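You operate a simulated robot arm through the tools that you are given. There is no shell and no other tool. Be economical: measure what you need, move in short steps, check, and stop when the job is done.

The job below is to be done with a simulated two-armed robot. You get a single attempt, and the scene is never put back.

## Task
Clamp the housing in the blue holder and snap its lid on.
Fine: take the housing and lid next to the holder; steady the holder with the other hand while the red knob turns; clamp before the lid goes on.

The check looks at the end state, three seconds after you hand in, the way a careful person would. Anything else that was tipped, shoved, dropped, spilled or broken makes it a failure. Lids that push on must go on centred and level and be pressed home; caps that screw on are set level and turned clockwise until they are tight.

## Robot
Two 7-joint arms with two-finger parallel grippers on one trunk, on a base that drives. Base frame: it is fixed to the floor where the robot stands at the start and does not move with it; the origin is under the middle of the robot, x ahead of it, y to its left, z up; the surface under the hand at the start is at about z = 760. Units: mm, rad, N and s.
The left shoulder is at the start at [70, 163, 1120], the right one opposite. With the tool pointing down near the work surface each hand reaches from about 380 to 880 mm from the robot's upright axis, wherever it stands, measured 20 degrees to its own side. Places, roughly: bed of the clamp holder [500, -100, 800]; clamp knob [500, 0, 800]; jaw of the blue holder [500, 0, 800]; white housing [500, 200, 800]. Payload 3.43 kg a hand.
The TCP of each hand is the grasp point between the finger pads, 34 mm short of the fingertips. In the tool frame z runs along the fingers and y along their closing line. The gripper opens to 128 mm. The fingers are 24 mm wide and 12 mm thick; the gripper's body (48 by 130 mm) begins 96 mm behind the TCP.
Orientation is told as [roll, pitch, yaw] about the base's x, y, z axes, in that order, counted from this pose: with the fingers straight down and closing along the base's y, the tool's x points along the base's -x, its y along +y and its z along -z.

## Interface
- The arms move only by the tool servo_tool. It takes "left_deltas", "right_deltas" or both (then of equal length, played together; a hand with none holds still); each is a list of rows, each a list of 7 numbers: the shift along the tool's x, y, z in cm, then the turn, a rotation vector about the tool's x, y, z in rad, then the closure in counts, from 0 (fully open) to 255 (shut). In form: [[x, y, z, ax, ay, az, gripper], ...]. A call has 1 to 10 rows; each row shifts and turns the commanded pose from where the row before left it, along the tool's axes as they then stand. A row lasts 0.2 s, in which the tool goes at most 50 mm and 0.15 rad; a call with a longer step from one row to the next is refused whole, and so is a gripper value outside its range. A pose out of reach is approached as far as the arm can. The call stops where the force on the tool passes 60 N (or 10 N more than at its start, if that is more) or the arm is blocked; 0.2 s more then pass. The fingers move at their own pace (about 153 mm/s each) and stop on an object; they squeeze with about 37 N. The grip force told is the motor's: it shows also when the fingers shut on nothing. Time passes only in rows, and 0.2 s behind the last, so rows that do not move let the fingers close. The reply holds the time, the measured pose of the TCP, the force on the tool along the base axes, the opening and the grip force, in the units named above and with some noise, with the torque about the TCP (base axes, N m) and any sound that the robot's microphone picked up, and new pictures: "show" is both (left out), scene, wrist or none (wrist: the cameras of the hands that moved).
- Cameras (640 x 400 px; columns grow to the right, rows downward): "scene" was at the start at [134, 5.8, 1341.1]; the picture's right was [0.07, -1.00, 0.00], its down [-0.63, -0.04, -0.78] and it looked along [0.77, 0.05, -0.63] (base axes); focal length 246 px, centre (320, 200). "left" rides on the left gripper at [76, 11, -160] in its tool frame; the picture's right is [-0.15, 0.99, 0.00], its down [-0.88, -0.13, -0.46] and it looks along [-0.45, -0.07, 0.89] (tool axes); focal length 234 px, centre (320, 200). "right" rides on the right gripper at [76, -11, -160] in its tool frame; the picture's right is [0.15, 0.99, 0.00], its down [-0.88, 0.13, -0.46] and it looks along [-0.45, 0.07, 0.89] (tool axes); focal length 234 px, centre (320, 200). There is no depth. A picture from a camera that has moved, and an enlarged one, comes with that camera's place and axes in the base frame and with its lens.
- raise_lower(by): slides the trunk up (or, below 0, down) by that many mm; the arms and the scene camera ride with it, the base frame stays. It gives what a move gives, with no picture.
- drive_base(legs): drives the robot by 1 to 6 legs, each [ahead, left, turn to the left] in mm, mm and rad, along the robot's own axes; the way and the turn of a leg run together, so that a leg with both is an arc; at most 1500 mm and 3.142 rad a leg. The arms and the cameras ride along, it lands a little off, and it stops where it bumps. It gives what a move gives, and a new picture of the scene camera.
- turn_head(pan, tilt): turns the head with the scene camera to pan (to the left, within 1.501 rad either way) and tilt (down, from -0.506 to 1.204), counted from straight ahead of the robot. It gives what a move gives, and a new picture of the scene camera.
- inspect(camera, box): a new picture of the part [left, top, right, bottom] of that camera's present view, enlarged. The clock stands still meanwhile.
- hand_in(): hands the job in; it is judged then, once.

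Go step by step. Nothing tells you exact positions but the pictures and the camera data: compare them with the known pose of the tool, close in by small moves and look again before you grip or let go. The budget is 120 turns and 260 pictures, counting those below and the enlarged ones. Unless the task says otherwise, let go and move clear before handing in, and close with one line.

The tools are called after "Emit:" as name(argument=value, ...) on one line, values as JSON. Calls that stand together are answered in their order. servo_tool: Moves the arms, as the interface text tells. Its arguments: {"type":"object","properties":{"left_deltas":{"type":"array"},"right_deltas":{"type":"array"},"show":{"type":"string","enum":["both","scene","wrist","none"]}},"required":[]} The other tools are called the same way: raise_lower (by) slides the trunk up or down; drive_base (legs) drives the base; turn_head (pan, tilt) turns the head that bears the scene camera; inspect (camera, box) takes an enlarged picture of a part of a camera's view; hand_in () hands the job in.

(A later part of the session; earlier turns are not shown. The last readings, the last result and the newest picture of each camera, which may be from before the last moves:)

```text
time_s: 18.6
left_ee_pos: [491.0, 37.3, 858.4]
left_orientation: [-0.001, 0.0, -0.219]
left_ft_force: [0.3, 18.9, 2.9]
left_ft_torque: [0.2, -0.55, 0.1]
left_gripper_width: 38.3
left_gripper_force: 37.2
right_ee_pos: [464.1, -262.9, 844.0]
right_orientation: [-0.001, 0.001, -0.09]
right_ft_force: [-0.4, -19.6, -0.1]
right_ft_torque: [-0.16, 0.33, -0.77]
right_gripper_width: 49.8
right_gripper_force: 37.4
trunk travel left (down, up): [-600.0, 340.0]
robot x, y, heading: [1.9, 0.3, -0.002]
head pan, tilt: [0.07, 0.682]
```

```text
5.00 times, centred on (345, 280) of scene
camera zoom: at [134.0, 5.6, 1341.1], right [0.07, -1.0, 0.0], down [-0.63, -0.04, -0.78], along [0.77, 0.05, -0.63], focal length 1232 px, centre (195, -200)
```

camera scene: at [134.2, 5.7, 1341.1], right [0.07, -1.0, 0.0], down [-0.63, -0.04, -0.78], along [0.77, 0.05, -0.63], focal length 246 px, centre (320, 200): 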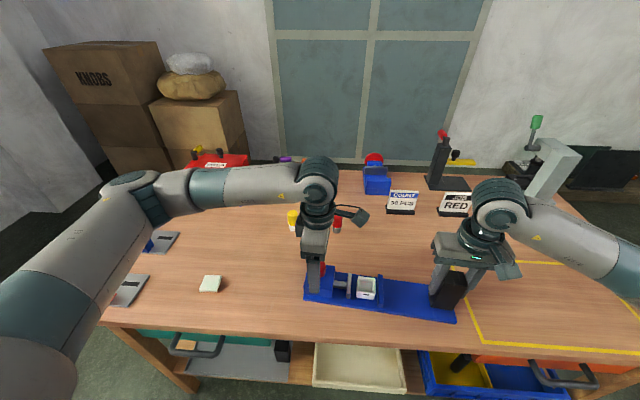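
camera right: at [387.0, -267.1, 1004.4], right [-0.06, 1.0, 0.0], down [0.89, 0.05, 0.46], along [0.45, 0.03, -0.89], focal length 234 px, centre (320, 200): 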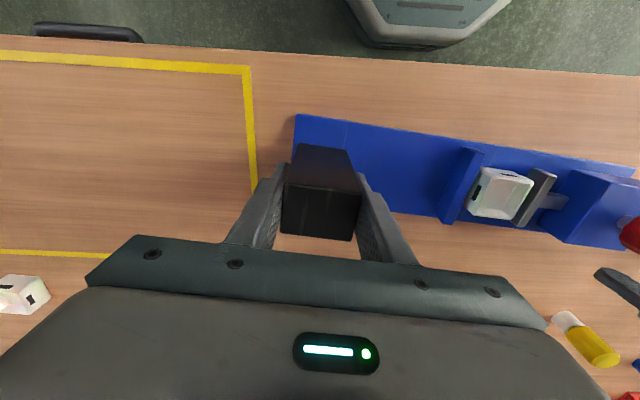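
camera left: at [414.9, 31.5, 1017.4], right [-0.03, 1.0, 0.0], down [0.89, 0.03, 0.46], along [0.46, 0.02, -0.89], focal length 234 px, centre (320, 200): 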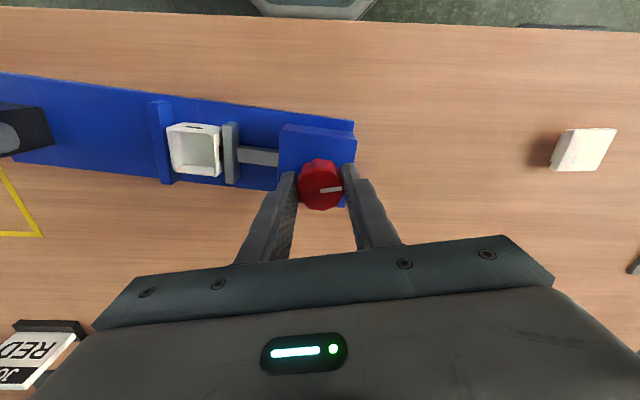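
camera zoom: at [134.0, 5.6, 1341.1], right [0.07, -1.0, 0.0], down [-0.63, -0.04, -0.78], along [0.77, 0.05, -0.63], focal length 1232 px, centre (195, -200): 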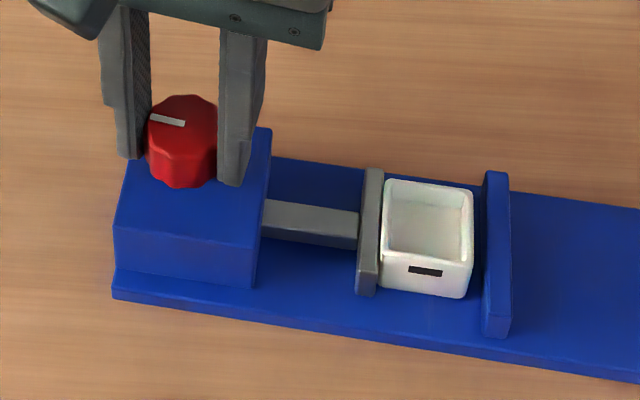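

The jaw is now about touching the housing, so I'll continue pushing it across to the fixed jaw.

Emit:
servo_tool(left_deltas=[[0, 0.1, 0, 0, 0, 0.1, 255], [0, 0, 0, 0, 0, 0.1, 255], [0, 0, 0, 0, 0, 0.1, 255], [0, 0, 0, 0, 0, 0.1, 255]], show="none")

Emit:
inspect(camera="scene", box=[290, 240, 400, 320])

```text
time_s: 19.6
left_ee_pos: [491.5, 36.3, 859.1]
left_orientation: [-0.002, -0.001, -0.619]
left_ft_force: [3.0, 13.1, 9.5]
left_ft_torque: [0.22, 0.13, 0.07]
left_gripper_width: 38.5
left_gripper_force: 37.3
right_ee_pos: [463.7, -261.9, 845.3]
right_orientation: [0.0, 0.0, -0.089]
right_ft_force: [-0.3, -14.8, -0.8]
right_ft_torque: [-0.83, -0.68, -0.33]
right_gripper_width: 49.6
right_gripper_force: 36.4
trunk travel left (down, up): [-600.0, 340.0]
robot x, y, heading: [-0.7, 2.5, 0.003]
head pan, tilt: [0.07, 0.682]
```

```text
5.00 times, centred on (345, 280) of scene
camera zoom: at [134.0, 5.6, 1341.2], right [0.07, -1.0, 0.0], down [-0.63, -0.04, -0.78], along [0.77, 0.05, -0.63], focal length 1232 px, centre (195, -200)
```

zoom: 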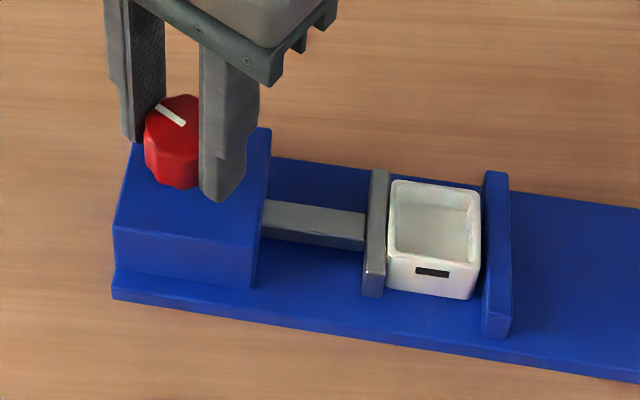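

The housing is moving with the jaw and only a sliver remains. I'll continue in small steps and watch the torque.

Emit:
servo_tool(left_deltas=[[0, 0, 0, 0, 0, 0.1, 255], [0, 0, 0, 0, 0, 0.1, 255]], show="none")

Emit:
inspect(camera="scene", box=[290, 240, 400, 320])

```text
time_s: 20.2
left_ee_pos: [491.8, 37.5, 858.7]
left_orientation: [0.0, -0.001, -0.818]
left_ft_force: [4.4, 15.0, 8.2]
left_ft_torque: [-0.32, -0.52, 0.12]
left_gripper_width: 38.2
left_gripper_force: 37.2
right_ee_pos: [463.1, -263.3, 845.1]
right_orientation: [-0.002, 0.0, -0.092]
right_ft_force: [-1.0, -15.4, -1.6]
right_ft_torque: [0.01, -0.09, -0.22]
right_gripper_width: 49.7
right_gripper_force: 36.5
trunk travel left (down, up): [-600.0, 340.0]
robot x, y, heading: [-4.2, 1.7, -0.001]
head pan, tilt: [0.07, 0.682]
```

```text
5.00 times, centred on (345, 280) of scene
camera zoom: at [133.9, 5.7, 1341.2], right [0.07, -1.0, 0.0], down [-0.63, -0.04, -0.78], along [0.77, 0.05, -0.63], focal length 1232 px, centre (195, -200)
```

zoom: 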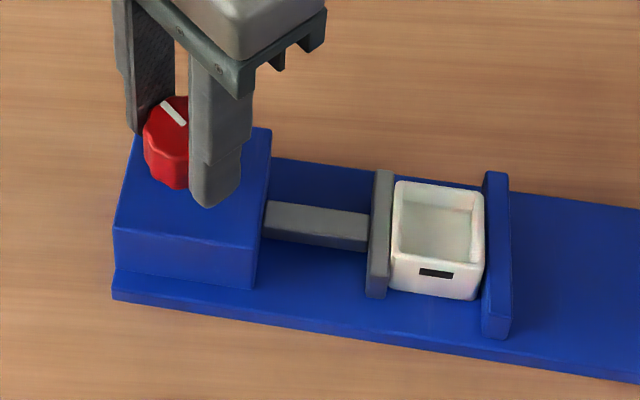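

Emit:
servo_tool(left_deltas=[[0, 0, 0, 0, 0, 0.08, 255], [0, 0, 0, 0, 0, 0.08, 255]], show="none")

Emit:
inspect(camera="scene", box=[290, 240, 400, 320])

```text
time_s: 20.8
left_ee_pos: [491.2, 37.0, 858.5]
left_orientation: [-0.001, -0.001, -0.978]
left_ft_force: [5.0, 17.3, 7.2]
left_ft_torque: [-0.25, -0.67, 0.15]
left_gripper_width: 38.4
left_gripper_force: 37.4
right_ee_pos: [462.8, -261.9, 844.4]
right_orientation: [0.0, -0.002, -0.091]
right_ft_force: [-1.3, -15.4, 0.1]
right_ft_torque: [0.03, 0.1, -0.03]
right_gripper_width: 49.8
right_gripper_force: 36.5
trunk travel left (down, up): [-600.0, 340.0]
robot x, y, heading: [-2.5, -0.5, -0.003]
head pan, tilt: [0.07, 0.682]
```

```text
5.00 times, centred on (345, 280) of scene
camera zoom: at [134.0, 5.7, 1341.1], right [0.07, -1.0, 0.0], down [-0.63, -0.04, -0.78], along [0.77, 0.05, -0.63], focal length 1232 px, centre (195, -200)
```

zoom: 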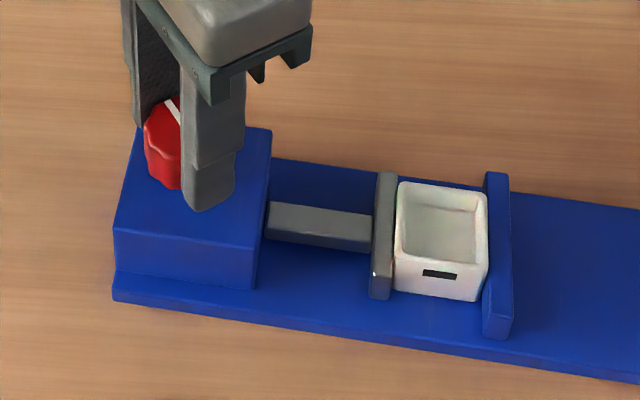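

Emit:
servo_tool(left_deltas=[[0, 0, 0, 0, 0, 0.05, 255], [0, 0, 0, 0, 0, 0.05, 255]], show="none")

Emit:
inspect(camera="scene", box=[340, 260, 400, 310])

```text
time_s: 21.4
left_ee_pos: [490.9, 37.5, 858.2]
left_orientation: [0.0, 0.0, -1.078]
left_ft_force: [4.3, 18.6, 9.6]
left_ft_torque: [-0.09, -0.3, 0.23]
left_gripper_width: 38.3
left_gripper_force: 37.0
right_ee_pos: [463.3, -262.2, 843.6]
right_orientation: [-0.002, 0.002, -0.092]
right_ft_force: [-2.6, -17.4, -2.2]
right_ft_torque: [-0.41, -0.17, -0.11]
right_gripper_width: 49.7
right_gripper_force: 36.8
trunk travel left (down, up): [-600.0, 340.0]
robot x, y, heading: [-2.0, -3.0, 0.001]
head pan, tilt: [0.07, 0.682]
```

```text
8.00 times, centred on (370, 285) of scene
camera zoom: at [133.8, 5.8, 1341.2], right [0.07, -1.0, 0.0], down [-0.63, -0.04, -0.78], along [0.77, 0.05, -0.63], focal length 1971 px, centre (-80, -480)
```

zoom: 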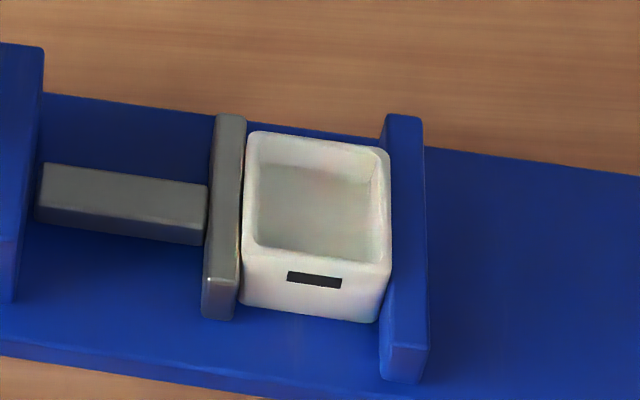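

The housing touches both jaws and the torque is beginning to rise. I'll tighten further.

Emit:
servo_tool(left_deltas=[[0, 0, 0, 0, 0, 0.05, 255], [0, 0, 0, 0, 0, 0.05, 255]], show="none")

Emit:
inspect(camera="scene", box=[290, 240, 400, 320])

```text
time_s: 22.0
left_ee_pos: [492.1, 36.6, 856.8]
left_orientation: [0.0, -0.002, -1.179]
left_ft_force: [5.3, 15.1, 5.3]
left_ft_torque: [0.22, -0.05, 0.6]
left_gripper_width: 38.4
left_gripper_force: 37.1
right_ee_pos: [462.9, -262.2, 844.4]
right_orientation: [0.001, 0.001, -0.088]
right_ft_force: [-4.1, -16.5, 0.6]
right_ft_torque: [-0.57, -0.4, -0.01]
right_gripper_width: 49.8
right_gripper_force: 36.8
trunk travel left (down, up): [-600.0, 340.0]
robot x, y, heading: [-2.8, -1.9, 0.005]
head pan, tilt: [0.07, 0.682]
```

```text
5.00 times, centred on (345, 280) of scene
camera zoom: at [134.0, 5.5, 1341.1], right [0.07, -1.0, 0.0], down [-0.63, -0.04, -0.78], along [0.77, 0.05, -0.63], focal length 1232 px, centre (195, -200)
```

zoom: 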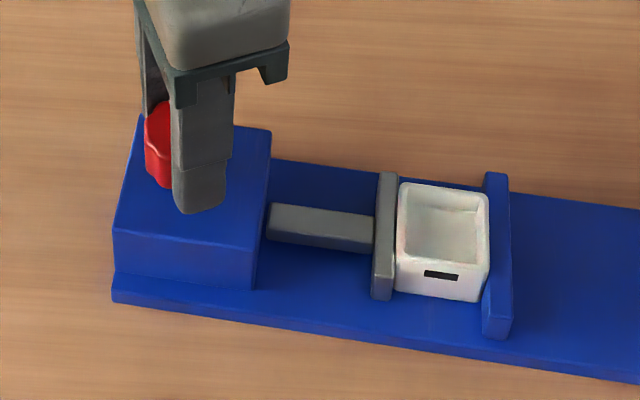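

The torque jumped to 0.6 N m, so it is clamping. I'll give it one more small turn.

Emit:
servo_tool(left_deltas=[[0, 0, 0, 0, 0, 0.05, 255], [0, 0, 0, 0, 0, 0.04, 255]], show="none")

Emit:
inspect(camera="scene", box=[290, 240, 400, 320])

```text
time_s: 22.6
left_ee_pos: [490.3, 35.9, 857.3]
left_orientation: [0.0, -0.001, -1.272]
left_ft_force: [3.3, 6.0, 3.6]
left_ft_torque: [-0.05, 0.16, 0.57]
left_gripper_width: 38.9
left_gripper_force: 37.3
right_ee_pos: [462.4, -261.9, 844.7]
right_orientation: [0.002, 0.0, -0.089]
right_ft_force: [-4.3, -6.8, -2.0]
right_ft_torque: [-0.78, -0.31, 0.21]
right_gripper_width: 49.7
right_gripper_force: 37.2
trunk travel left (down, up): [-600.0, 340.0]
robot x, y, heading: [3.6, 2.2, -0.0]
head pan, tilt: [0.07, 0.682]
```

```text
5.00 times, centred on (345, 280) of scene
camera zoom: at [134.0, 5.6, 1341.1], right [0.07, -1.0, 0.0], down [-0.63, -0.04, -0.78], along [0.77, 0.05, -0.63], focal length 1232 px, centre (195, -200)
```

zoom: 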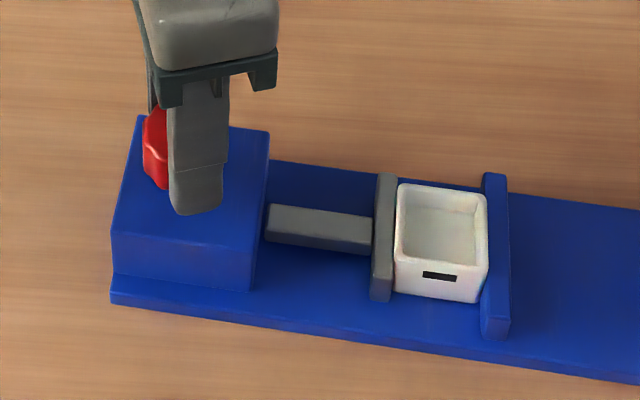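

The knob has hit its limit and the fingers are starting to slip, so the housing is clamped. I'll release the knob and bring the left hand over the lid. The right hand keeps steadying the holder.

Emit:
servo_tool(left_deltas=[[0, 0, 0, 0, 0, 0, 80], [0, 0, 0, 0, 0, 0, 80], [0, 0, -4, 0, 0, 0, 80], [0, 0, -4, 0, 0, 0.125, 80], [0, 0, -3, 0, 0, 0.125, 80], [4.95, 0, 0, 0, 0, 0, 80], [4.95, 0, 0, 0, 0, 0, 80], [4.95, 0, 0, 0, 0, 0, 80], [4.95, 0, 0, 0, 0, 0, 80], [4.95, 0, 0, 0, 0, 0, 80]])

Emit:
inspect(camera="scene", box=[290, 240, 400, 320])

Emit:
inspect(camera="scene", box=[180, 250, 260, 310])

```text
time_s: 24.8
left_ee_pos: [490.3, 37.9, 968.5]
left_orientation: [0.001, 0.0, -1.519]
left_ft_force: [0.0, 0.1, -0.1]
left_ft_torque: [-0.01, -0.02, -0.03]
left_gripper_width: 87.7
left_gripper_force: 0.1
left hand out of reach, approached as far as the arm can: row 6, 7, 8, 9, 10
right_ee_pos: [463.6, -262.4, 844.8]
right_orientation: [0.0, 0.0, -0.092]
right_ft_force: [-0.2, -0.3, -0.2]
right_ft_torque: [-0.35, -0.04, -0.04]
right_gripper_width: 49.9
right_gripper_force: 36.7
trunk travel left (down, up): [-600.0, 340.0]
robot x, y, heading: [1.6, 0.4, -0.002]
head pan, tilt: [0.07, 0.682]
camera scene: at [134.3, 5.7, 1341.1], right [0.07, -1.0, 0.0], down [-0.63, -0.04, -0.78], along [0.77, 0.05, -0.63], focal length 246 px, centre (320, 200)
camera left: at [498.6, 113.4, 1127.2], right [1.0, -0.09, 0.0], down [-0.08, -0.89, 0.46], along [-0.04, -0.45, -0.89], focal length 234 px, centre (320, 200)
```

scene: 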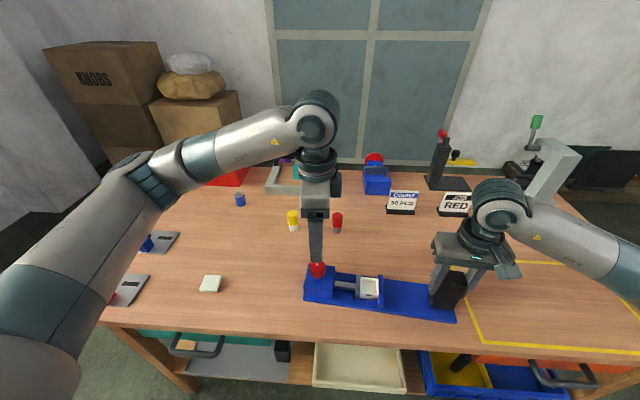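
left: 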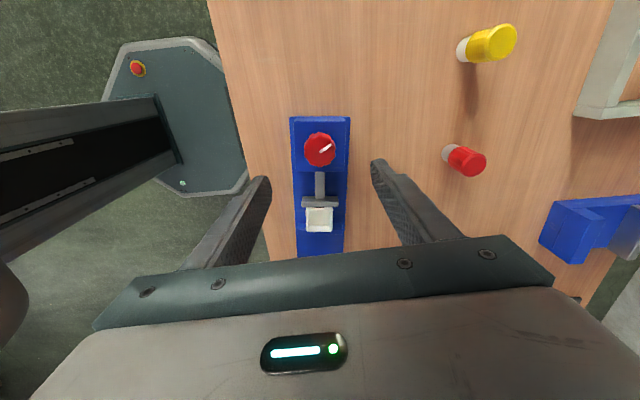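

```text
5.00 times, centred on (345, 280) of scene
camera zoom: at [134.3, 5.7, 1341.1], right [0.07, -1.0, 0.0], down [-0.63, -0.04, -0.78], along [0.77, 0.05, -0.63], focal length 1232 px, centre (195, -200)
```

zoom: 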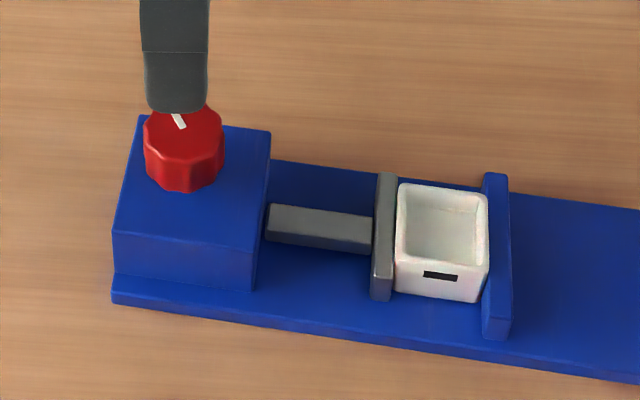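

```text
6.67 times, centred on (220, 280) of scene
camera zoom: at [134.3, 5.7, 1341.1], right [0.07, -1.0, 0.0], down [-0.63, -0.04, -0.78], along [0.77, 0.05, -0.63], focal length 1643 px, centre (987, -333)
```

zoom: 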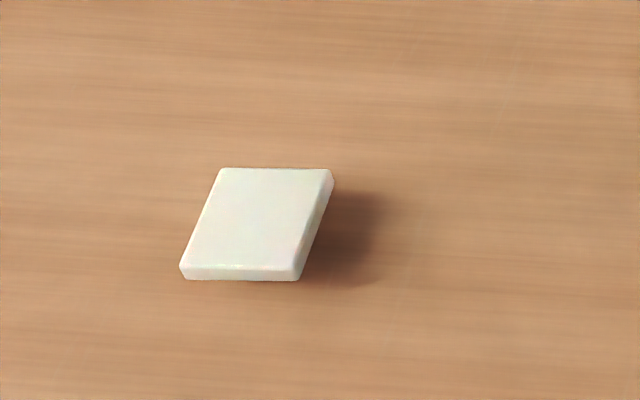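

The knob and clamp stayed put. The left wrist can't reach left at this yaw, so I'll turn it back towards +1.6.

Emit:
servo_tool(left_deltas=[[0, 0, 0, 0, 0, -0.149, 80], [0, 0, 0, 0, 0, -0.149, 80], [0, 0, 0, 0, 0, -0.149, 80], [0, 0, 0, 0, 0, -0.149, 80], [0, 0, 0, 0, 0, -0.149, 80], [0, 0, 0, 0, 0, -0.149, 80], [0, 0, 0, 0, 0, -0.149, 80], [0, 0, 0, 0, 0, -0.149, 80], [0, 0, 0, 0, 0, -0.149, 80], [0, 0, 0, 0, 0, -0.149, 80]], show="none")

```text
time_s: 27.0
left_ee_pos: [491.0, 38.4, 966.2]
left_orientation: [0.0, 0.001, -0.025]
left_ft_force: [0.8, -0.4, 0.0]
left_ft_torque: [0.0, -0.01, 0.0]
left_gripper_width: 88.0
left_gripper_force: 0.0
right_ee_pos: [462.7, -262.1, 845.2]
right_orientation: [0.0, 0.0, -0.092]
right_ft_force: [1.1, 0.7, 0.0]
right_ft_torque: [-0.41, -0.05, -0.04]
right_gripper_width: 49.6
right_gripper_force: 37.3
trunk travel left (down, up): [-600.0, 340.0]
robot x, y, heading: [0.2, 3.8, -0.001]
head pan, tilt: [0.07, 0.682]
```

Emit:
servo_tool(left_deltas=[[0, 4.6, 0, 0, 0, 0, 80], [0, 4.6, 0, 0, 0, 0, 80], [0, 4.6, 0, 0, 0, 0, 80], [0, 4.6, 0, 0, 0, 0, 80], [0, 4.6, 0, 0, 0, 0, 80], [1.7, 4.5, 0, 0, 0, 0, 80], [0, 0, 0, 0, 0, -0.148, 80], [0, 0, 0, 0, 0, -0.148, 80], [0, 0, 0, 0, 0, -0.148, 80], [0, 0, 0, 0, 0, -0.148, 80]], show="none")

Emit:
servo_tool(left_deltas=[[0, 0, 0, 0, 0, -0.148, 80], [0, 0, 0, 0, 0, -0.148, 80], [0, 0, 0, 0, 0, -0.148, 80], [0, 0, 0, 0, 0, -0.148, 80], [0, 0, 0, 0, 0, -0.148, 80], [0, 0, 0, 0, 0, -0.148, 80], [0, 0, 0, 0, 0, -0.148, 80], [0, 0, 3, 0, 0, 0, 80], [0, 0, 3, 0, 0, 0, 80]])

Emit:
inspect(camera="left", box=[250, 100, 400, 240])

```text
time_s: 29.2
left_ee_pos: [483.8, 313.1, 968.0]
left_orientation: [0.0, 0.001, 0.567]
left_ft_force: [-0.5, 0.5, -1.1]
left_ft_torque: [0.01, 0.03, 0.01]
left_gripper_width: 87.7
left_gripper_force: 0.1
right_ee_pos: [461.8, -262.2, 845.9]
right_orientation: [-0.001, 0.001, -0.09]
right_ft_force: [0.1, -1.2, 0.2]
right_ft_torque: [-0.39, -0.02, -0.06]
right_gripper_width: 49.8
right_gripper_force: 37.2
trunk travel left (down, up): [-600.0, 340.0]
robot x, y, heading: [0.7, -1.7, -0.001]
head pan, tilt: [0.07, 0.682]
```

```text
time_s: 31.2
left_ee_pos: [481.9, 312.4, 908.9]
left_orientation: [-0.001, 0.001, 1.603]
left_ft_force: [0.6, 0.0, -0.4]
left_ft_torque: [0.02, 0.01, 0.0]
left_gripper_width: 88.0
left_gripper_force: 0.0
right_ee_pos: [462.7, -261.7, 845.4]
right_orientation: [0.001, -0.001, -0.091]
right_ft_force: [0.4, -0.3, -0.5]
right_ft_torque: [-0.62, 0.08, 0.01]
right_gripper_width: 50.1
right_gripper_force: 37.1
trunk travel left (down, up): [-600.0, 340.0]
robot x, y, heading: [-0.0, -0.2, 0.0]
head pan, tilt: [0.07, 0.682]
camera scene: at [134.3, 6.0, 1341.2], right [0.07, -1.0, 0.0], down [-0.63, -0.04, -0.78], along [0.77, 0.05, -0.63], focal length 246 px, centre (320, 200)
camera left: at [473.7, 235.8, 1066.6], right [-0.99, 0.12, 0.0], down [0.1, 0.88, 0.46], along [0.05, 0.45, -0.89], focal length 234 px, centre (320, 200)
```

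scene: 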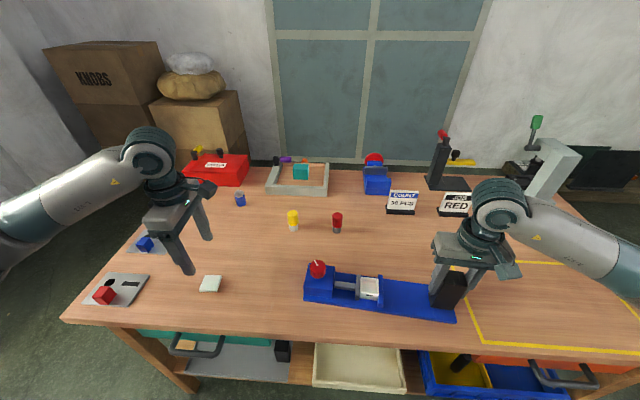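
left: 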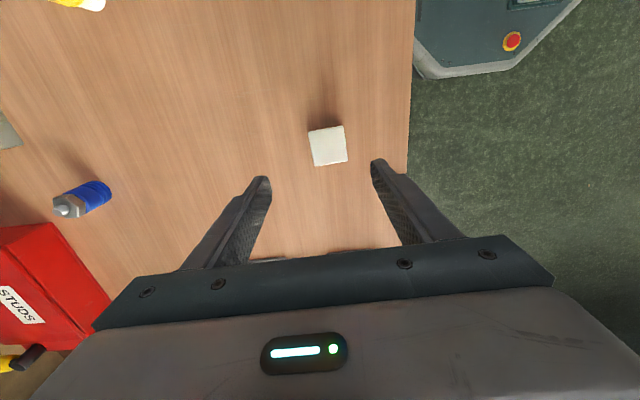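

```text
2.86 times, centred on (325, 170) of left
camera zoom: at [473.7, 235.8, 1066.6], right [-0.99, 0.12, 0.0], down [0.1, 0.88, 0.46], along [0.05, 0.45, -0.89], focal length 669 px, centre (306, 286)
```

zoom: 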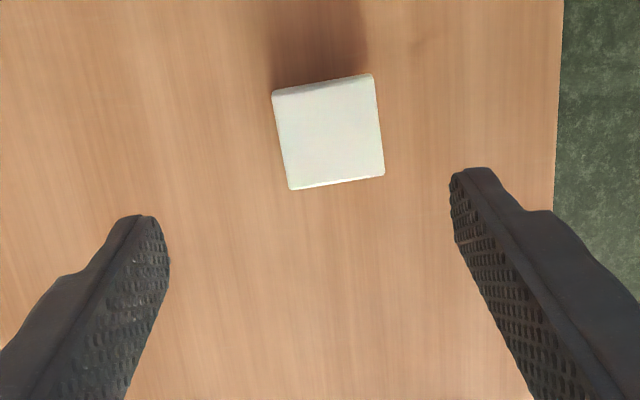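

The lid is centred at about (473, 312), square to the hand. I'll shift 9 mm and come down until the fingertips are just above the table.

Emit:
servo_tool(left_deltas=[[0, 0.87, 0, 0, 0, 0, 80], [0, 0, 4, 0, 0, 0, 80], [0, 0, 4, 0, 0, 0, 80], [0, 0, 3, 0, 0, 0, 80], [0, 0, 0.1, 0, 0, 0, 80]], show="wrist")

Emit:
inspect(camera="scene", box=[160, 230, 260, 320])

```text
time_s: 32.4
left_ee_pos: [474.3, 312.7, 795.3]
left_orientation: [-0.001, 0.0, 1.602]
left_ft_force: [0.1, -0.6, 0.5]
left_ft_torque: [-0.01, 0.03, -0.01]
left_gripper_width: 87.9
left_gripper_force: 0.0
right_ee_pos: [464.0, -261.6, 844.1]
right_orientation: [0.001, 0.001, -0.091]
right_ft_force: [0.6, -1.1, 0.2]
right_ft_torque: [-0.34, 0.0, 0.0]
right_gripper_width: 49.6
right_gripper_force: 36.9
trunk travel left (down, up): [-600.0, 340.0]
robot x, y, heading: [-2.2, -0.5, -0.001]
head pan, tilt: [0.07, 0.682]
camera left: at [465.2, 236.4, 955.7], right [-0.99, 0.12, 0.0], down [0.1, 0.88, 0.46], along [0.05, 0.45, -0.89], focal length 234 px, centre (320, 200)
```

left: 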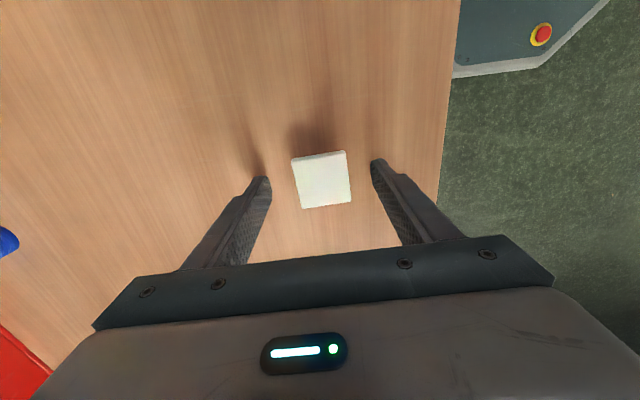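

```text
4.44 times, centred on (210, 275) of scene
camera zoom: at [134.2, 5.7, 1341.1], right [0.07, -1.0, 0.0], down [-0.63, -0.04, -0.78], along [0.77, 0.05, -0.63], focal length 1095 px, centre (809, -133)
```

zoom: 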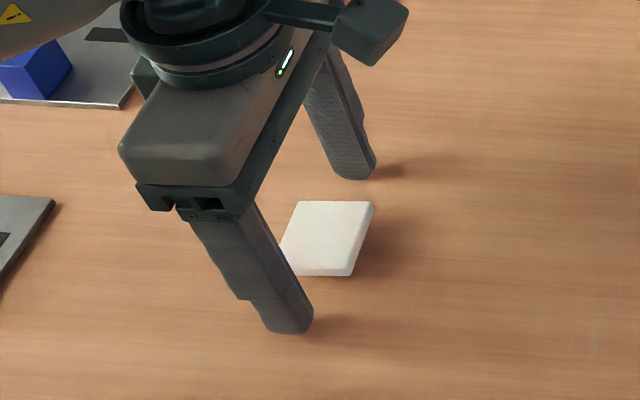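

Centred; I'll close on the lid and lift a little to check it.

Emit:
servo_tool(left_deltas=[[0, 0, 0, 0, 0, 0, 255], [0, 0, 0, 0, 0, 0, 255], [0, 0, 0, 0, 0, 0, 255], [0, 0, -2, 0, 0, 0, 255], [0, 0, -4, 0, 0, 0, 255], [0, 0, -4, 0, 0, 0, 255]], show="wrist")

Emit:
inspect(camera="scene", box=[170, 200, 270, 300])

```text
time_s: 33.8
left_ee_pos: [474.9, 312.9, 897.7]
left_orientation: [-0.001, 0.0, 1.601]
left_ft_force: [-0.2, 0.0, 0.0]
left_ft_torque: [0.0, -0.02, 0.01]
left_gripper_width: 42.0
left_gripper_force: 37.0
right_ee_pos: [462.6, -262.1, 844.5]
right_orientation: [0.001, -0.001, -0.092]
right_ft_force: [0.7, 0.2, 0.5]
right_ft_torque: [-0.2, -0.02, 0.0]
right_gripper_width: 49.7
right_gripper_force: 37.3
trunk travel left (down, up): [-600.0, 340.0]
robot x, y, heading: [-1.1, -1.7, 0.001]
head pan, tilt: [0.07, 0.682]
camera left: at [465.2, 236.8, 1056.6], right [-0.99, 0.12, 0.0], down [0.1, 0.88, 0.46], along [0.05, 0.45, -0.89], focal length 234 px, centre (320, 200)
```

left: 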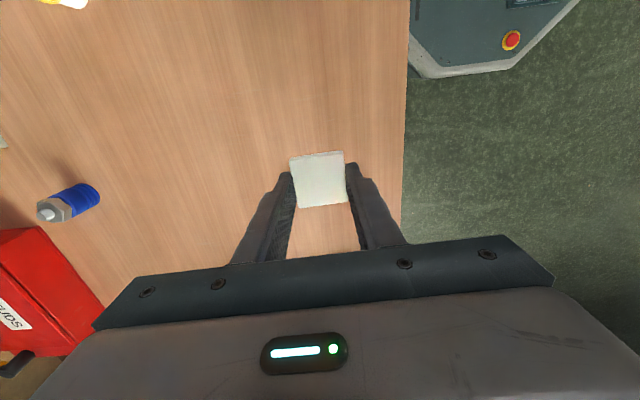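

```text
4.00 times, centred on (220, 250) of scene
camera zoom: at [134.1, 5.3, 1341.1], right [0.07, -1.0, 0.0], down [-0.63, -0.04, -0.78], along [0.77, 0.06, -0.63], focal length 986 px, centre (720, 0)
```

zoom: 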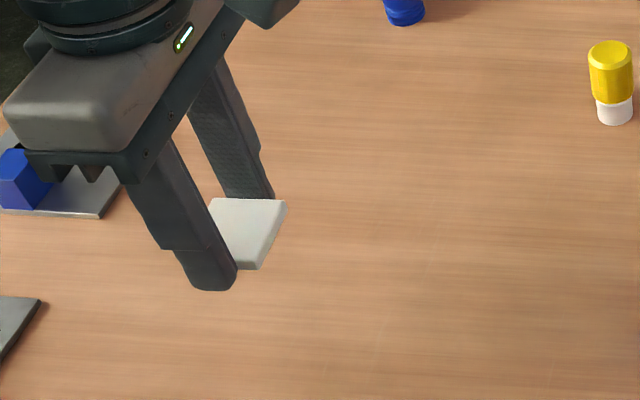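

The lid is held level at 42 mm. Before carrying it, I'll locate the clamped housing rim accurately.

Emit:
inspect(camera="scene", box=[340, 260, 400, 310])

Emit:
inspect(camera="right", box=[430, 130, 590, 250])

```text
8.00 times, centred on (370, 285) of scene
camera zoom: at [134.1, 5.3, 1341.1], right [0.07, -1.0, 0.0], down [-0.63, -0.04, -0.78], along [0.77, 0.06, -0.63], focal length 1971 px, centre (-80, -480)
```

zoom: 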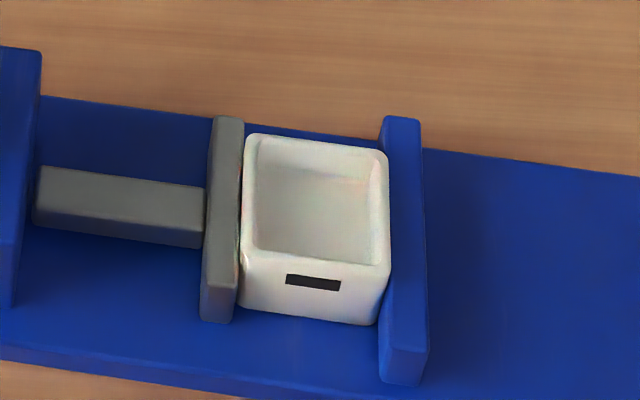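

```text
3.33 times, centred on (510, 190) of right
camera zoom: at [386.9, -267.4, 1004.5], right [-0.06, 1.0, 0.0], down [0.89, 0.05, 0.46], along [0.45, 0.03, -0.89], focal length 781 px, centre (-313, 233)
```

zoom: 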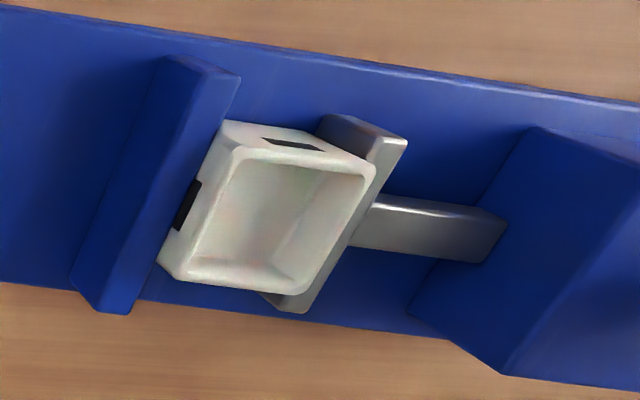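

The rim centre is at about (478, -91), z ≈ 801. I'll lift and carry the lid over it, stopping high.

Emit:
servo_tool(left_deltas=[[0, 0, -3, 0, 0, 0.06, 255], [0, 0, -3, 0, 0, 0.06, 255], [4.95, -0.4975, 0, 0, 0, 0, 255], [4.95, -0.4975, 0, 0, 0, 0, 255], [4.95, -0.4975, 0, 0, 0, 0, 255], [4.95, -0.4975, 0, 0, 0, 0, 255], [4.95, -0.4975, 0, 0, 0, 0, 255], [4.95, -0.4975, 0, 0, 0, 0, 255], [4.95, -0.4975, 0, 0, 0, 0, 255], [4.95, -0.4975, 0, 0, 0, 0, 255]], show="none")

Emit:
servo_tool(left_deltas=[[0.6, 0, 0, 0, 0, 0, 255], [0, 0, 4, 0, 0, 0, 255], [0, 0, 3, 0, 0, 0, 255], [0, 0, 0, 0, 0, 0, 255]])

Emit:
inspect(camera="left", box=[250, 100, 390, 250])

Emit:
inspect(camera="scene", box=[320, 220, 420, 310])

Emit:
inspect(camera="right", box=[430, 130, 590, 250])

```text
time_s: 36.0
left_ee_pos: [477.3, -87.0, 957.3]
left_orientation: [-0.001, -0.002, 1.482]
left_ft_force: [-1.4, 0.9, -0.8]
left_ft_torque: [0.04, 0.0, 0.0]
left_gripper_width: 42.3
left_gripper_force: 37.5
right_ee_pos: [463.1, -264.0, 845.3]
right_orientation: [0.002, 0.0, -0.091]
right_ft_force: [0.4, 0.4, 0.2]
right_ft_torque: [-0.65, 0.04, -0.01]
right_gripper_width: 49.8
right_gripper_force: 37.2
trunk travel left (down, up): [-600.0, 340.0]
robot x, y, heading: [-1.5, 1.6, 0.002]
head pan, tilt: [0.07, 0.682]
```

```text
time_s: 37.0
left_ee_pos: [477.2, -91.2, 887.3]
left_orientation: [0.0, -0.001, 1.48]
left_ft_force: [1.1, -0.6, -0.5]
left_ft_torque: [0.04, -0.01, 0.01]
left_gripper_width: 42.0
left_gripper_force: 37.3
right_ee_pos: [462.9, -262.7, 844.8]
right_orientation: [-0.001, 0.001, -0.091]
right_ft_force: [0.9, -0.2, -0.3]
right_ft_torque: [-0.27, -0.01, -0.03]
right_gripper_width: 50.2
right_gripper_force: 36.8
trunk travel left (down, up): [-600.0, 340.0]
robot x, y, heading: [-0.6, 0.4, 0.0]
head pan, tilt: [0.07, 0.682]
camera scene: at [134.2, 5.6, 1341.1], right [0.07, -1.0, 0.0], down [-0.63, -0.04, -0.78], along [0.77, 0.05, -0.63], focal length 246 px, centre (320, 200)
camera left: at [459.3, -165.7, 1046.0], right [-0.97, 0.24, 0.0], down [0.21, 0.87, 0.46], along [0.11, 0.44, -0.89], focal length 234 px, centre (320, 200)
```

scene: 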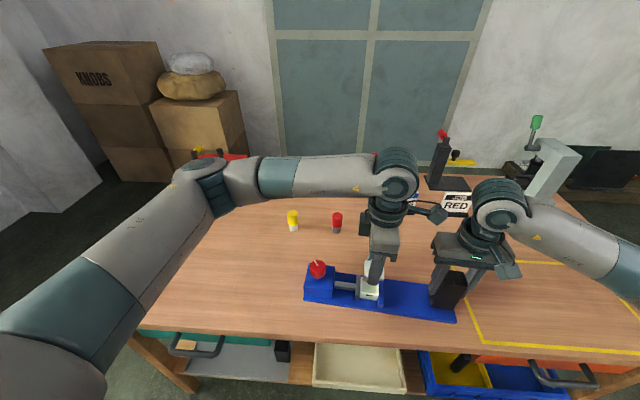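
left: 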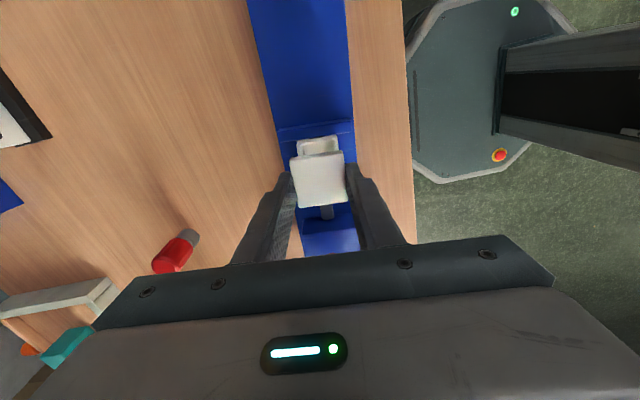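

```text
2.67 times, centred on (320, 175) of left
camera zoom: at [459.3, -165.7, 1046.0], right [-0.97, 0.24, 0.0], down [0.21, 0.87, 0.46], along [0.11, 0.44, -0.89], focal length 624 px, centre (320, 267)
```

zoom: 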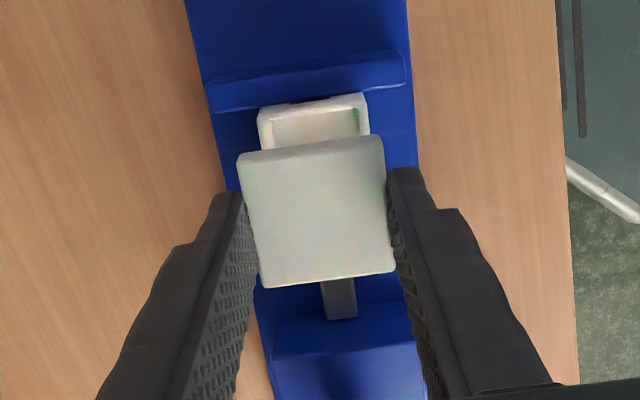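

```text
4.44 times, centred on (370, 265) of scene
camera zoom: at [134.2, 5.6, 1341.1], right [0.07, -1.0, 0.0], down [-0.63, -0.04, -0.78], along [0.77, 0.05, -0.63], focal length 1095 px, centre (98, -89)
```

zoom: 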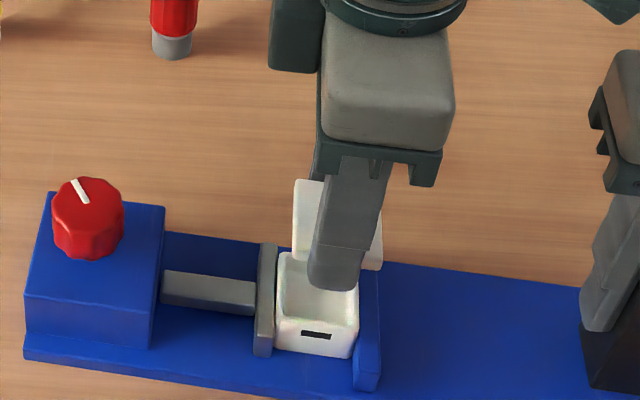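

```text
3.33 times, centred on (510, 190) of right
camera zoom: at [387.0, -267.2, 1004.6], right [-0.06, 1.0, 0.0], down [0.89, 0.05, 0.46], along [0.45, 0.03, -0.89], focal length 781 px, centre (-313, 233)
```

zoom: 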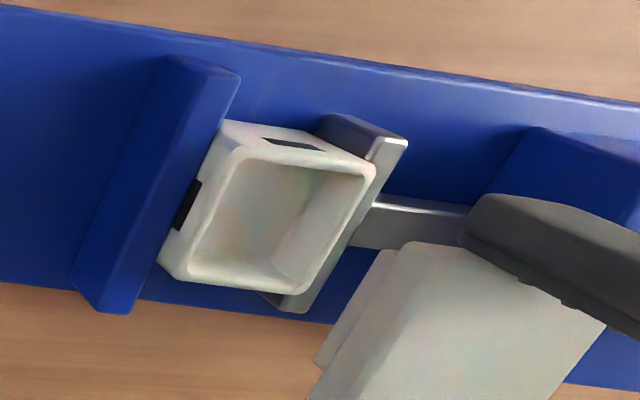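

In the same camera the lid centre (477.8, -92.3) and the rim centre (477.2, -92) agree. I'll lower to just above the rim and compare again.

Emit:
servo_tool(left_deltas=[[0, 0, 2.5, 0, 0, 0, 255], [0, 0, 1.5, 0, 0, 0, 255], [0, 0, 0, 0, 0, 0, 255]], show="none")

Emit:
inspect(camera="left", box=[260, 110, 380, 240])

Emit:
inspect(camera="scene", box=[335, 250, 405, 310])

Emit:
inspect(camera="right", box=[440, 130, 570, 250])

```text
time_s: 37.8
left_ee_pos: [478.0, -90.9, 846.7]
left_orientation: [0.0, 0.0, 1.479]
left_ft_force: [1.0, 1.2, -0.1]
left_ft_torque: [0.0, -0.01, -0.01]
left_gripper_width: 42.2
left_gripper_force: 37.4
right_ee_pos: [462.6, -262.2, 845.0]
right_orientation: [0.0, 0.0, -0.091]
right_ft_force: [-1.0, -0.1, 0.2]
right_ft_torque: [-0.36, -0.02, 0.04]
right_gripper_width: 49.8
right_gripper_force: 36.6
trunk travel left (down, up): [-600.0, 340.0]
robot x, y, heading: [0.2, -4.4, -0.001]
head pan, tilt: [0.07, 0.682]
```

```text
3.08 times, centred on (320, 175) of left
camera zoom: at [459.6, -165.7, 1006.1], right [-0.97, 0.24, 0.0], down [0.21, 0.87, 0.46], along [0.11, 0.44, -0.89], focal length 720 px, centre (320, 277)
```

zoom: 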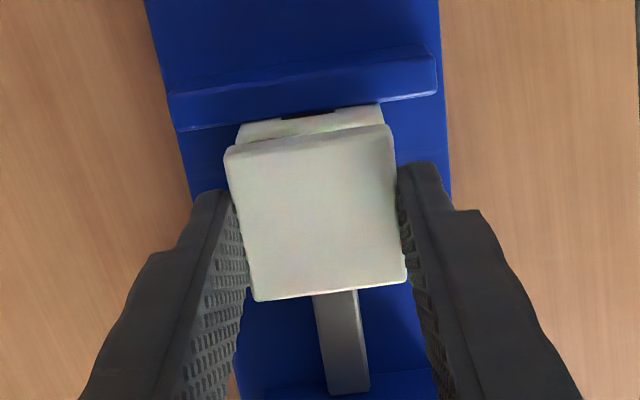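

```text
6.67 times, centred on (370, 280) of scene
camera zoom: at [134.3, 5.7, 1341.1], right [0.07, -1.0, 0.0], down [-0.63, -0.04, -0.78], along [0.77, 0.05, -0.63], focal length 1643 px, centre (-13, -333)
```

zoom: 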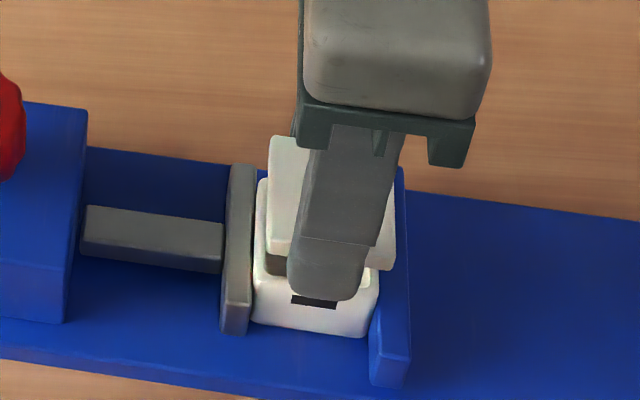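

```text
3.33 times, centred on (505, 190) of right
camera zoom: at [387.0, -267.1, 1004.6], right [-0.06, 1.0, 0.0], down [0.89, 0.05, 0.46], along [0.45, 0.03, -0.89], focal length 781 px, centre (-297, 233)
```

zoom: 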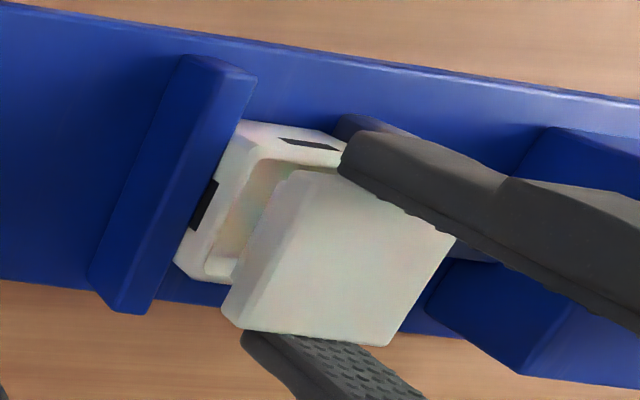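

Emit:
servo_tool(left_deltas=[[0, 0, 0.5, 0, 0, 0, 255], [0, 0, 0.2, 0, 0, 0, 255], [0, 0, 0, 0, 0, 0, 255]], show="none")

Emit:
inspect(camera="left", box=[270, 120, 370, 220])

Emit:
inspect(camera="scene", box=[345, 260, 395, 310])

Emit:
inspect(camera="right", box=[450, 140, 560, 240])

```text
time_s: 38.6
left_ee_pos: [475.9, -91.1, 840.7]
left_orientation: [0.001, 0.0, 1.479]
left_ft_force: [-0.1, -0.3, -0.8]
left_ft_torque: [-0.01, -0.02, 0.0]
left_gripper_width: 42.4
left_gripper_force: 36.6
right_ee_pos: [463.9, -261.4, 845.9]
right_orientation: [0.001, 0.0, -0.09]
right_ft_force: [0.3, -0.7, -0.1]
right_ft_torque: [-0.37, 0.02, 0.02]
right_gripper_width: 49.7
right_gripper_force: 36.5
trunk travel left (down, up): [-600.0, 340.0]
robot x, y, heading: [0.9, 2.5, 0.001]
head pan, tilt: [0.07, 0.682]
```

```text
4.00 times, centred on (320, 170) of left
camera zoom: at [459.6, -166.1, 999.0], right [-0.97, 0.24, 0.0], down [0.21, 0.87, 0.46], along [0.11, 0.44, -0.89], focal length 937 px, centre (320, 320)
```

zoom: 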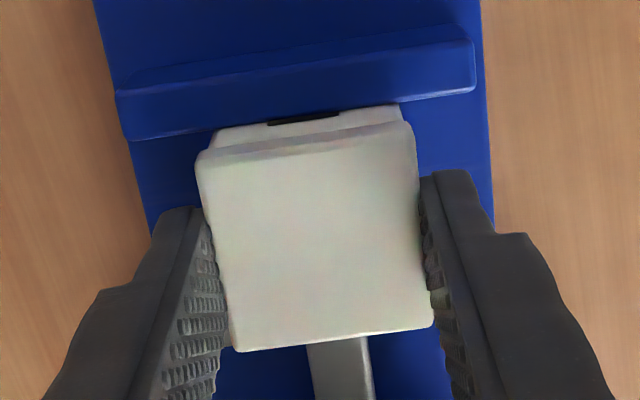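

```text
8.00 times, centred on (370, 285) of scene
camera zoom: at [134.3, 5.7, 1341.1], right [0.07, -1.0, 0.0], down [-0.63, -0.04, -0.78], along [0.77, 0.05, -0.63], focal length 1971 px, centre (-80, -480)
```

zoom: 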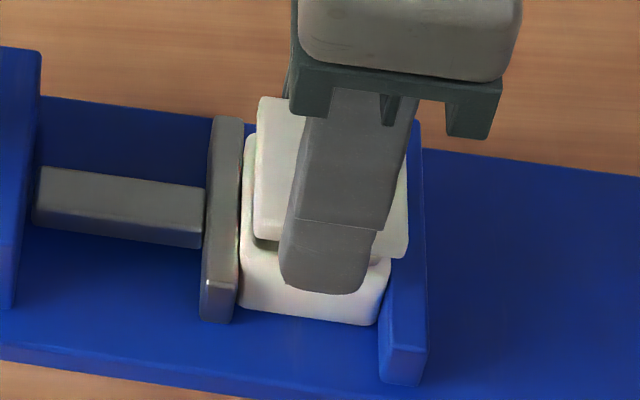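

```text
4.00 times, centred on (505, 190) of right
camera zoom: at [387.0, -267.1, 1004.6], right [-0.06, 1.0, 0.0], down [0.89, 0.05, 0.46], along [0.45, 0.03, -0.89], focal length 937 px, centre (-420, 240)
```

zoom: 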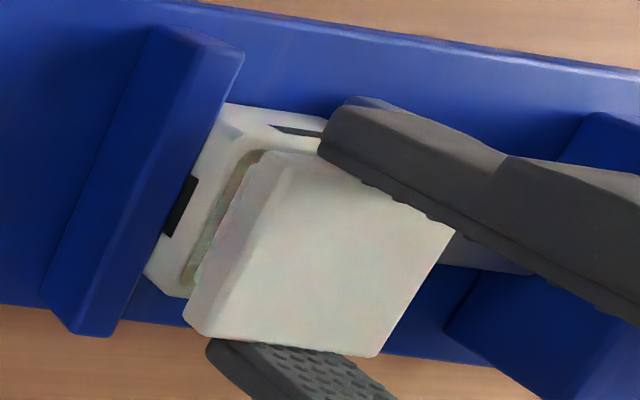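

Emit:
servo_tool(left_deltas=[[0, 0, 0.15, 0, 0, 0, 255], [0, 0, 0, 0, 0, 0, 255]], show="none")

Emit:
inspect(camera="scene", box=[354, 278, 378, 302])

Emit:
inspect(camera="right", box=[470, 140, 530, 220])

```text
time_s: 39.2
left_ee_pos: [477.4, -91.4, 839.2]
left_orientation: [-0.001, -0.001, 1.481]
left_ft_force: [-0.2, -0.1, 0.9]
left_ft_torque: [-0.04, 0.04, -0.03]
left_gripper_width: 42.1
left_gripper_force: 37.0
right_ee_pos: [462.8, -262.5, 845.7]
right_orientation: [0.001, -0.001, -0.091]
right_ft_force: [0.7, 0.0, 0.0]
right_ft_torque: [-0.38, -0.05, 0.0]
right_gripper_width: 49.8
right_gripper_force: 37.0
trunk travel left (down, up): [-600.0, 340.0]
robot x, y, heading: [-0.3, 0.4, 0.003]
head pan, tilt: [0.07, 0.682]
```

```text
16.00 times, centred on (366, 290) of scene
camera zoom: at [134.2, 5.7, 1341.1], right [0.07, -1.0, 0.0], down [-0.63, -0.04, -0.78], along [0.77, 0.05, -0.63], focal length 3942 px, centre (-416, -1240)
```

zoom: 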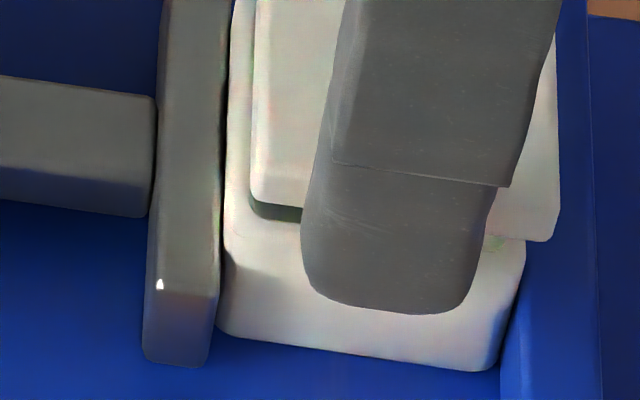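

```text
5.00 times, centred on (500, 180) of right
camera zoom: at [387.0, -267.1, 1004.6], right [-0.06, 1.0, 0.0], down [0.89, 0.05, 0.46], along [0.45, 0.03, -0.89], focal length 1171 px, centre (-580, 300)
```

zoom: 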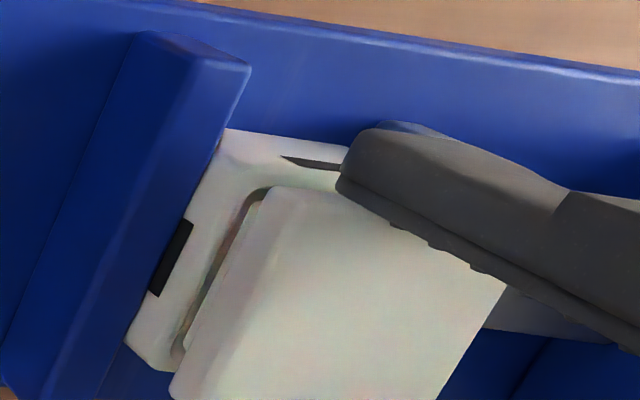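

The scene camera shows the lid about 2.5 mm too far toward the fixed jaw; what I took for the rim in the wrist view was the side face. I'll raise slightly, shift back +2.3 mm, and compare again.

Emit:
servo_tool(left_deltas=[[0, 0, -0.2, 0, 0, 0, 255], [-0.23, -0.05, 0, 0, 0, 0, 255], [0, 0, 0.2, 0, 0, 0, 255], [0, 0, 0, 0, 0, 0, 255]], show="none")

Emit:
inspect(camera="scene", box=[354, 278, 378, 302])

Emit:
inspect(camera="right", box=[470, 140, 530, 220])

Emit:
inspect(camera="left", box=[285, 120, 355, 180])

```text
time_s: 40.2
left_ee_pos: [478.5, -88.8, 837.8]
left_orientation: [-0.001, -0.001, 1.479]
left_ft_force: [-0.6, -0.3, 0.1]
left_ft_torque: [-0.03, 0.02, -0.02]
left_gripper_width: 42.2
left_gripper_force: 36.9
right_ee_pos: [462.2, -262.3, 845.1]
right_orientation: [-0.001, 0.001, -0.09]
right_ft_force: [0.0, -0.3, -0.9]
right_ft_torque: [-0.34, -0.01, -0.02]
right_gripper_width: 49.7
right_gripper_force: 37.0
trunk travel left (down, up): [-600.0, 340.0]
robot x, y, heading: [0.8, -1.8, -0.002]
head pan, tilt: [0.07, 0.682]
```

```text
16.00 times, centred on (366, 290) of scene
camera zoom: at [134.2, 5.6, 1341.1], right [0.07, -1.0, 0.0], down [-0.63, -0.04, -0.78], along [0.77, 0.05, -0.63], focal length 3942 px, centre (-416, -1240)
```

zoom: 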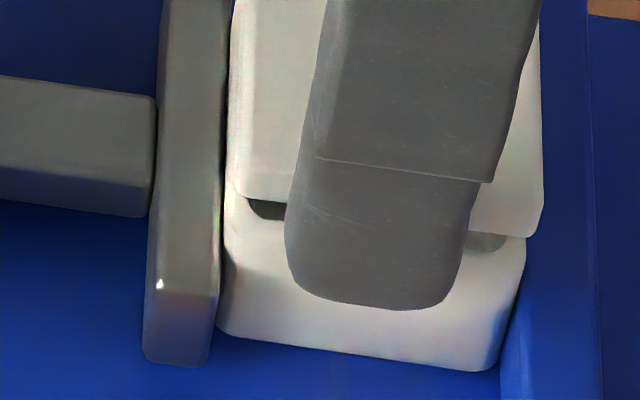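

```text
5.00 times, centred on (500, 180) of right
camera zoom: at [387.0, -267.1, 1004.6], right [-0.06, 1.0, 0.0], down [0.89, 0.05, 0.46], along [0.45, 0.03, -0.89], focal length 1171 px, centre (-580, 300)
```

zoom: 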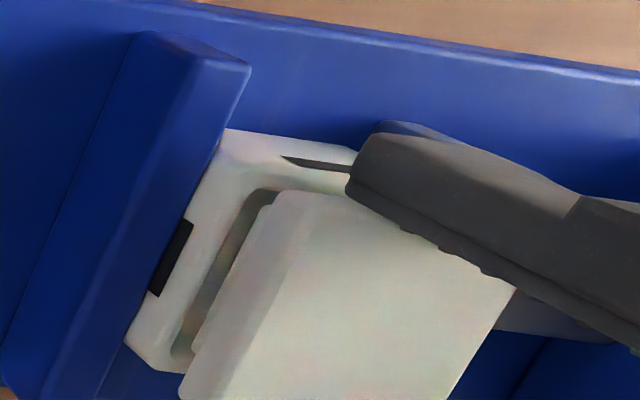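

```text
6.67 times, centred on (320, 150) of left
camera zoom: at [460.3, -163.9, 997.4], right [-0.97, 0.24, 0.0], down [0.21, 0.87, 0.46], along [0.11, 0.44, -0.89], focal length 1561 px, centre (320, 533)
```

zoom: 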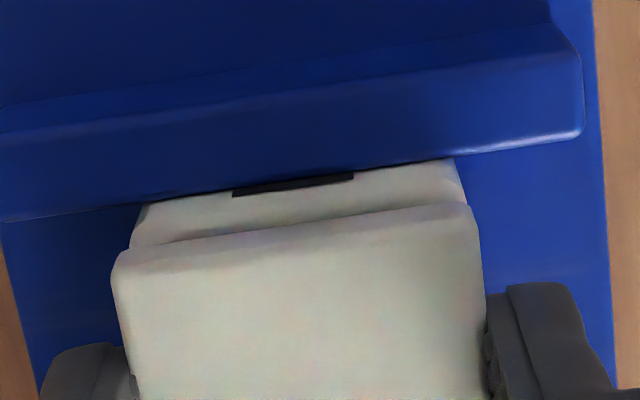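

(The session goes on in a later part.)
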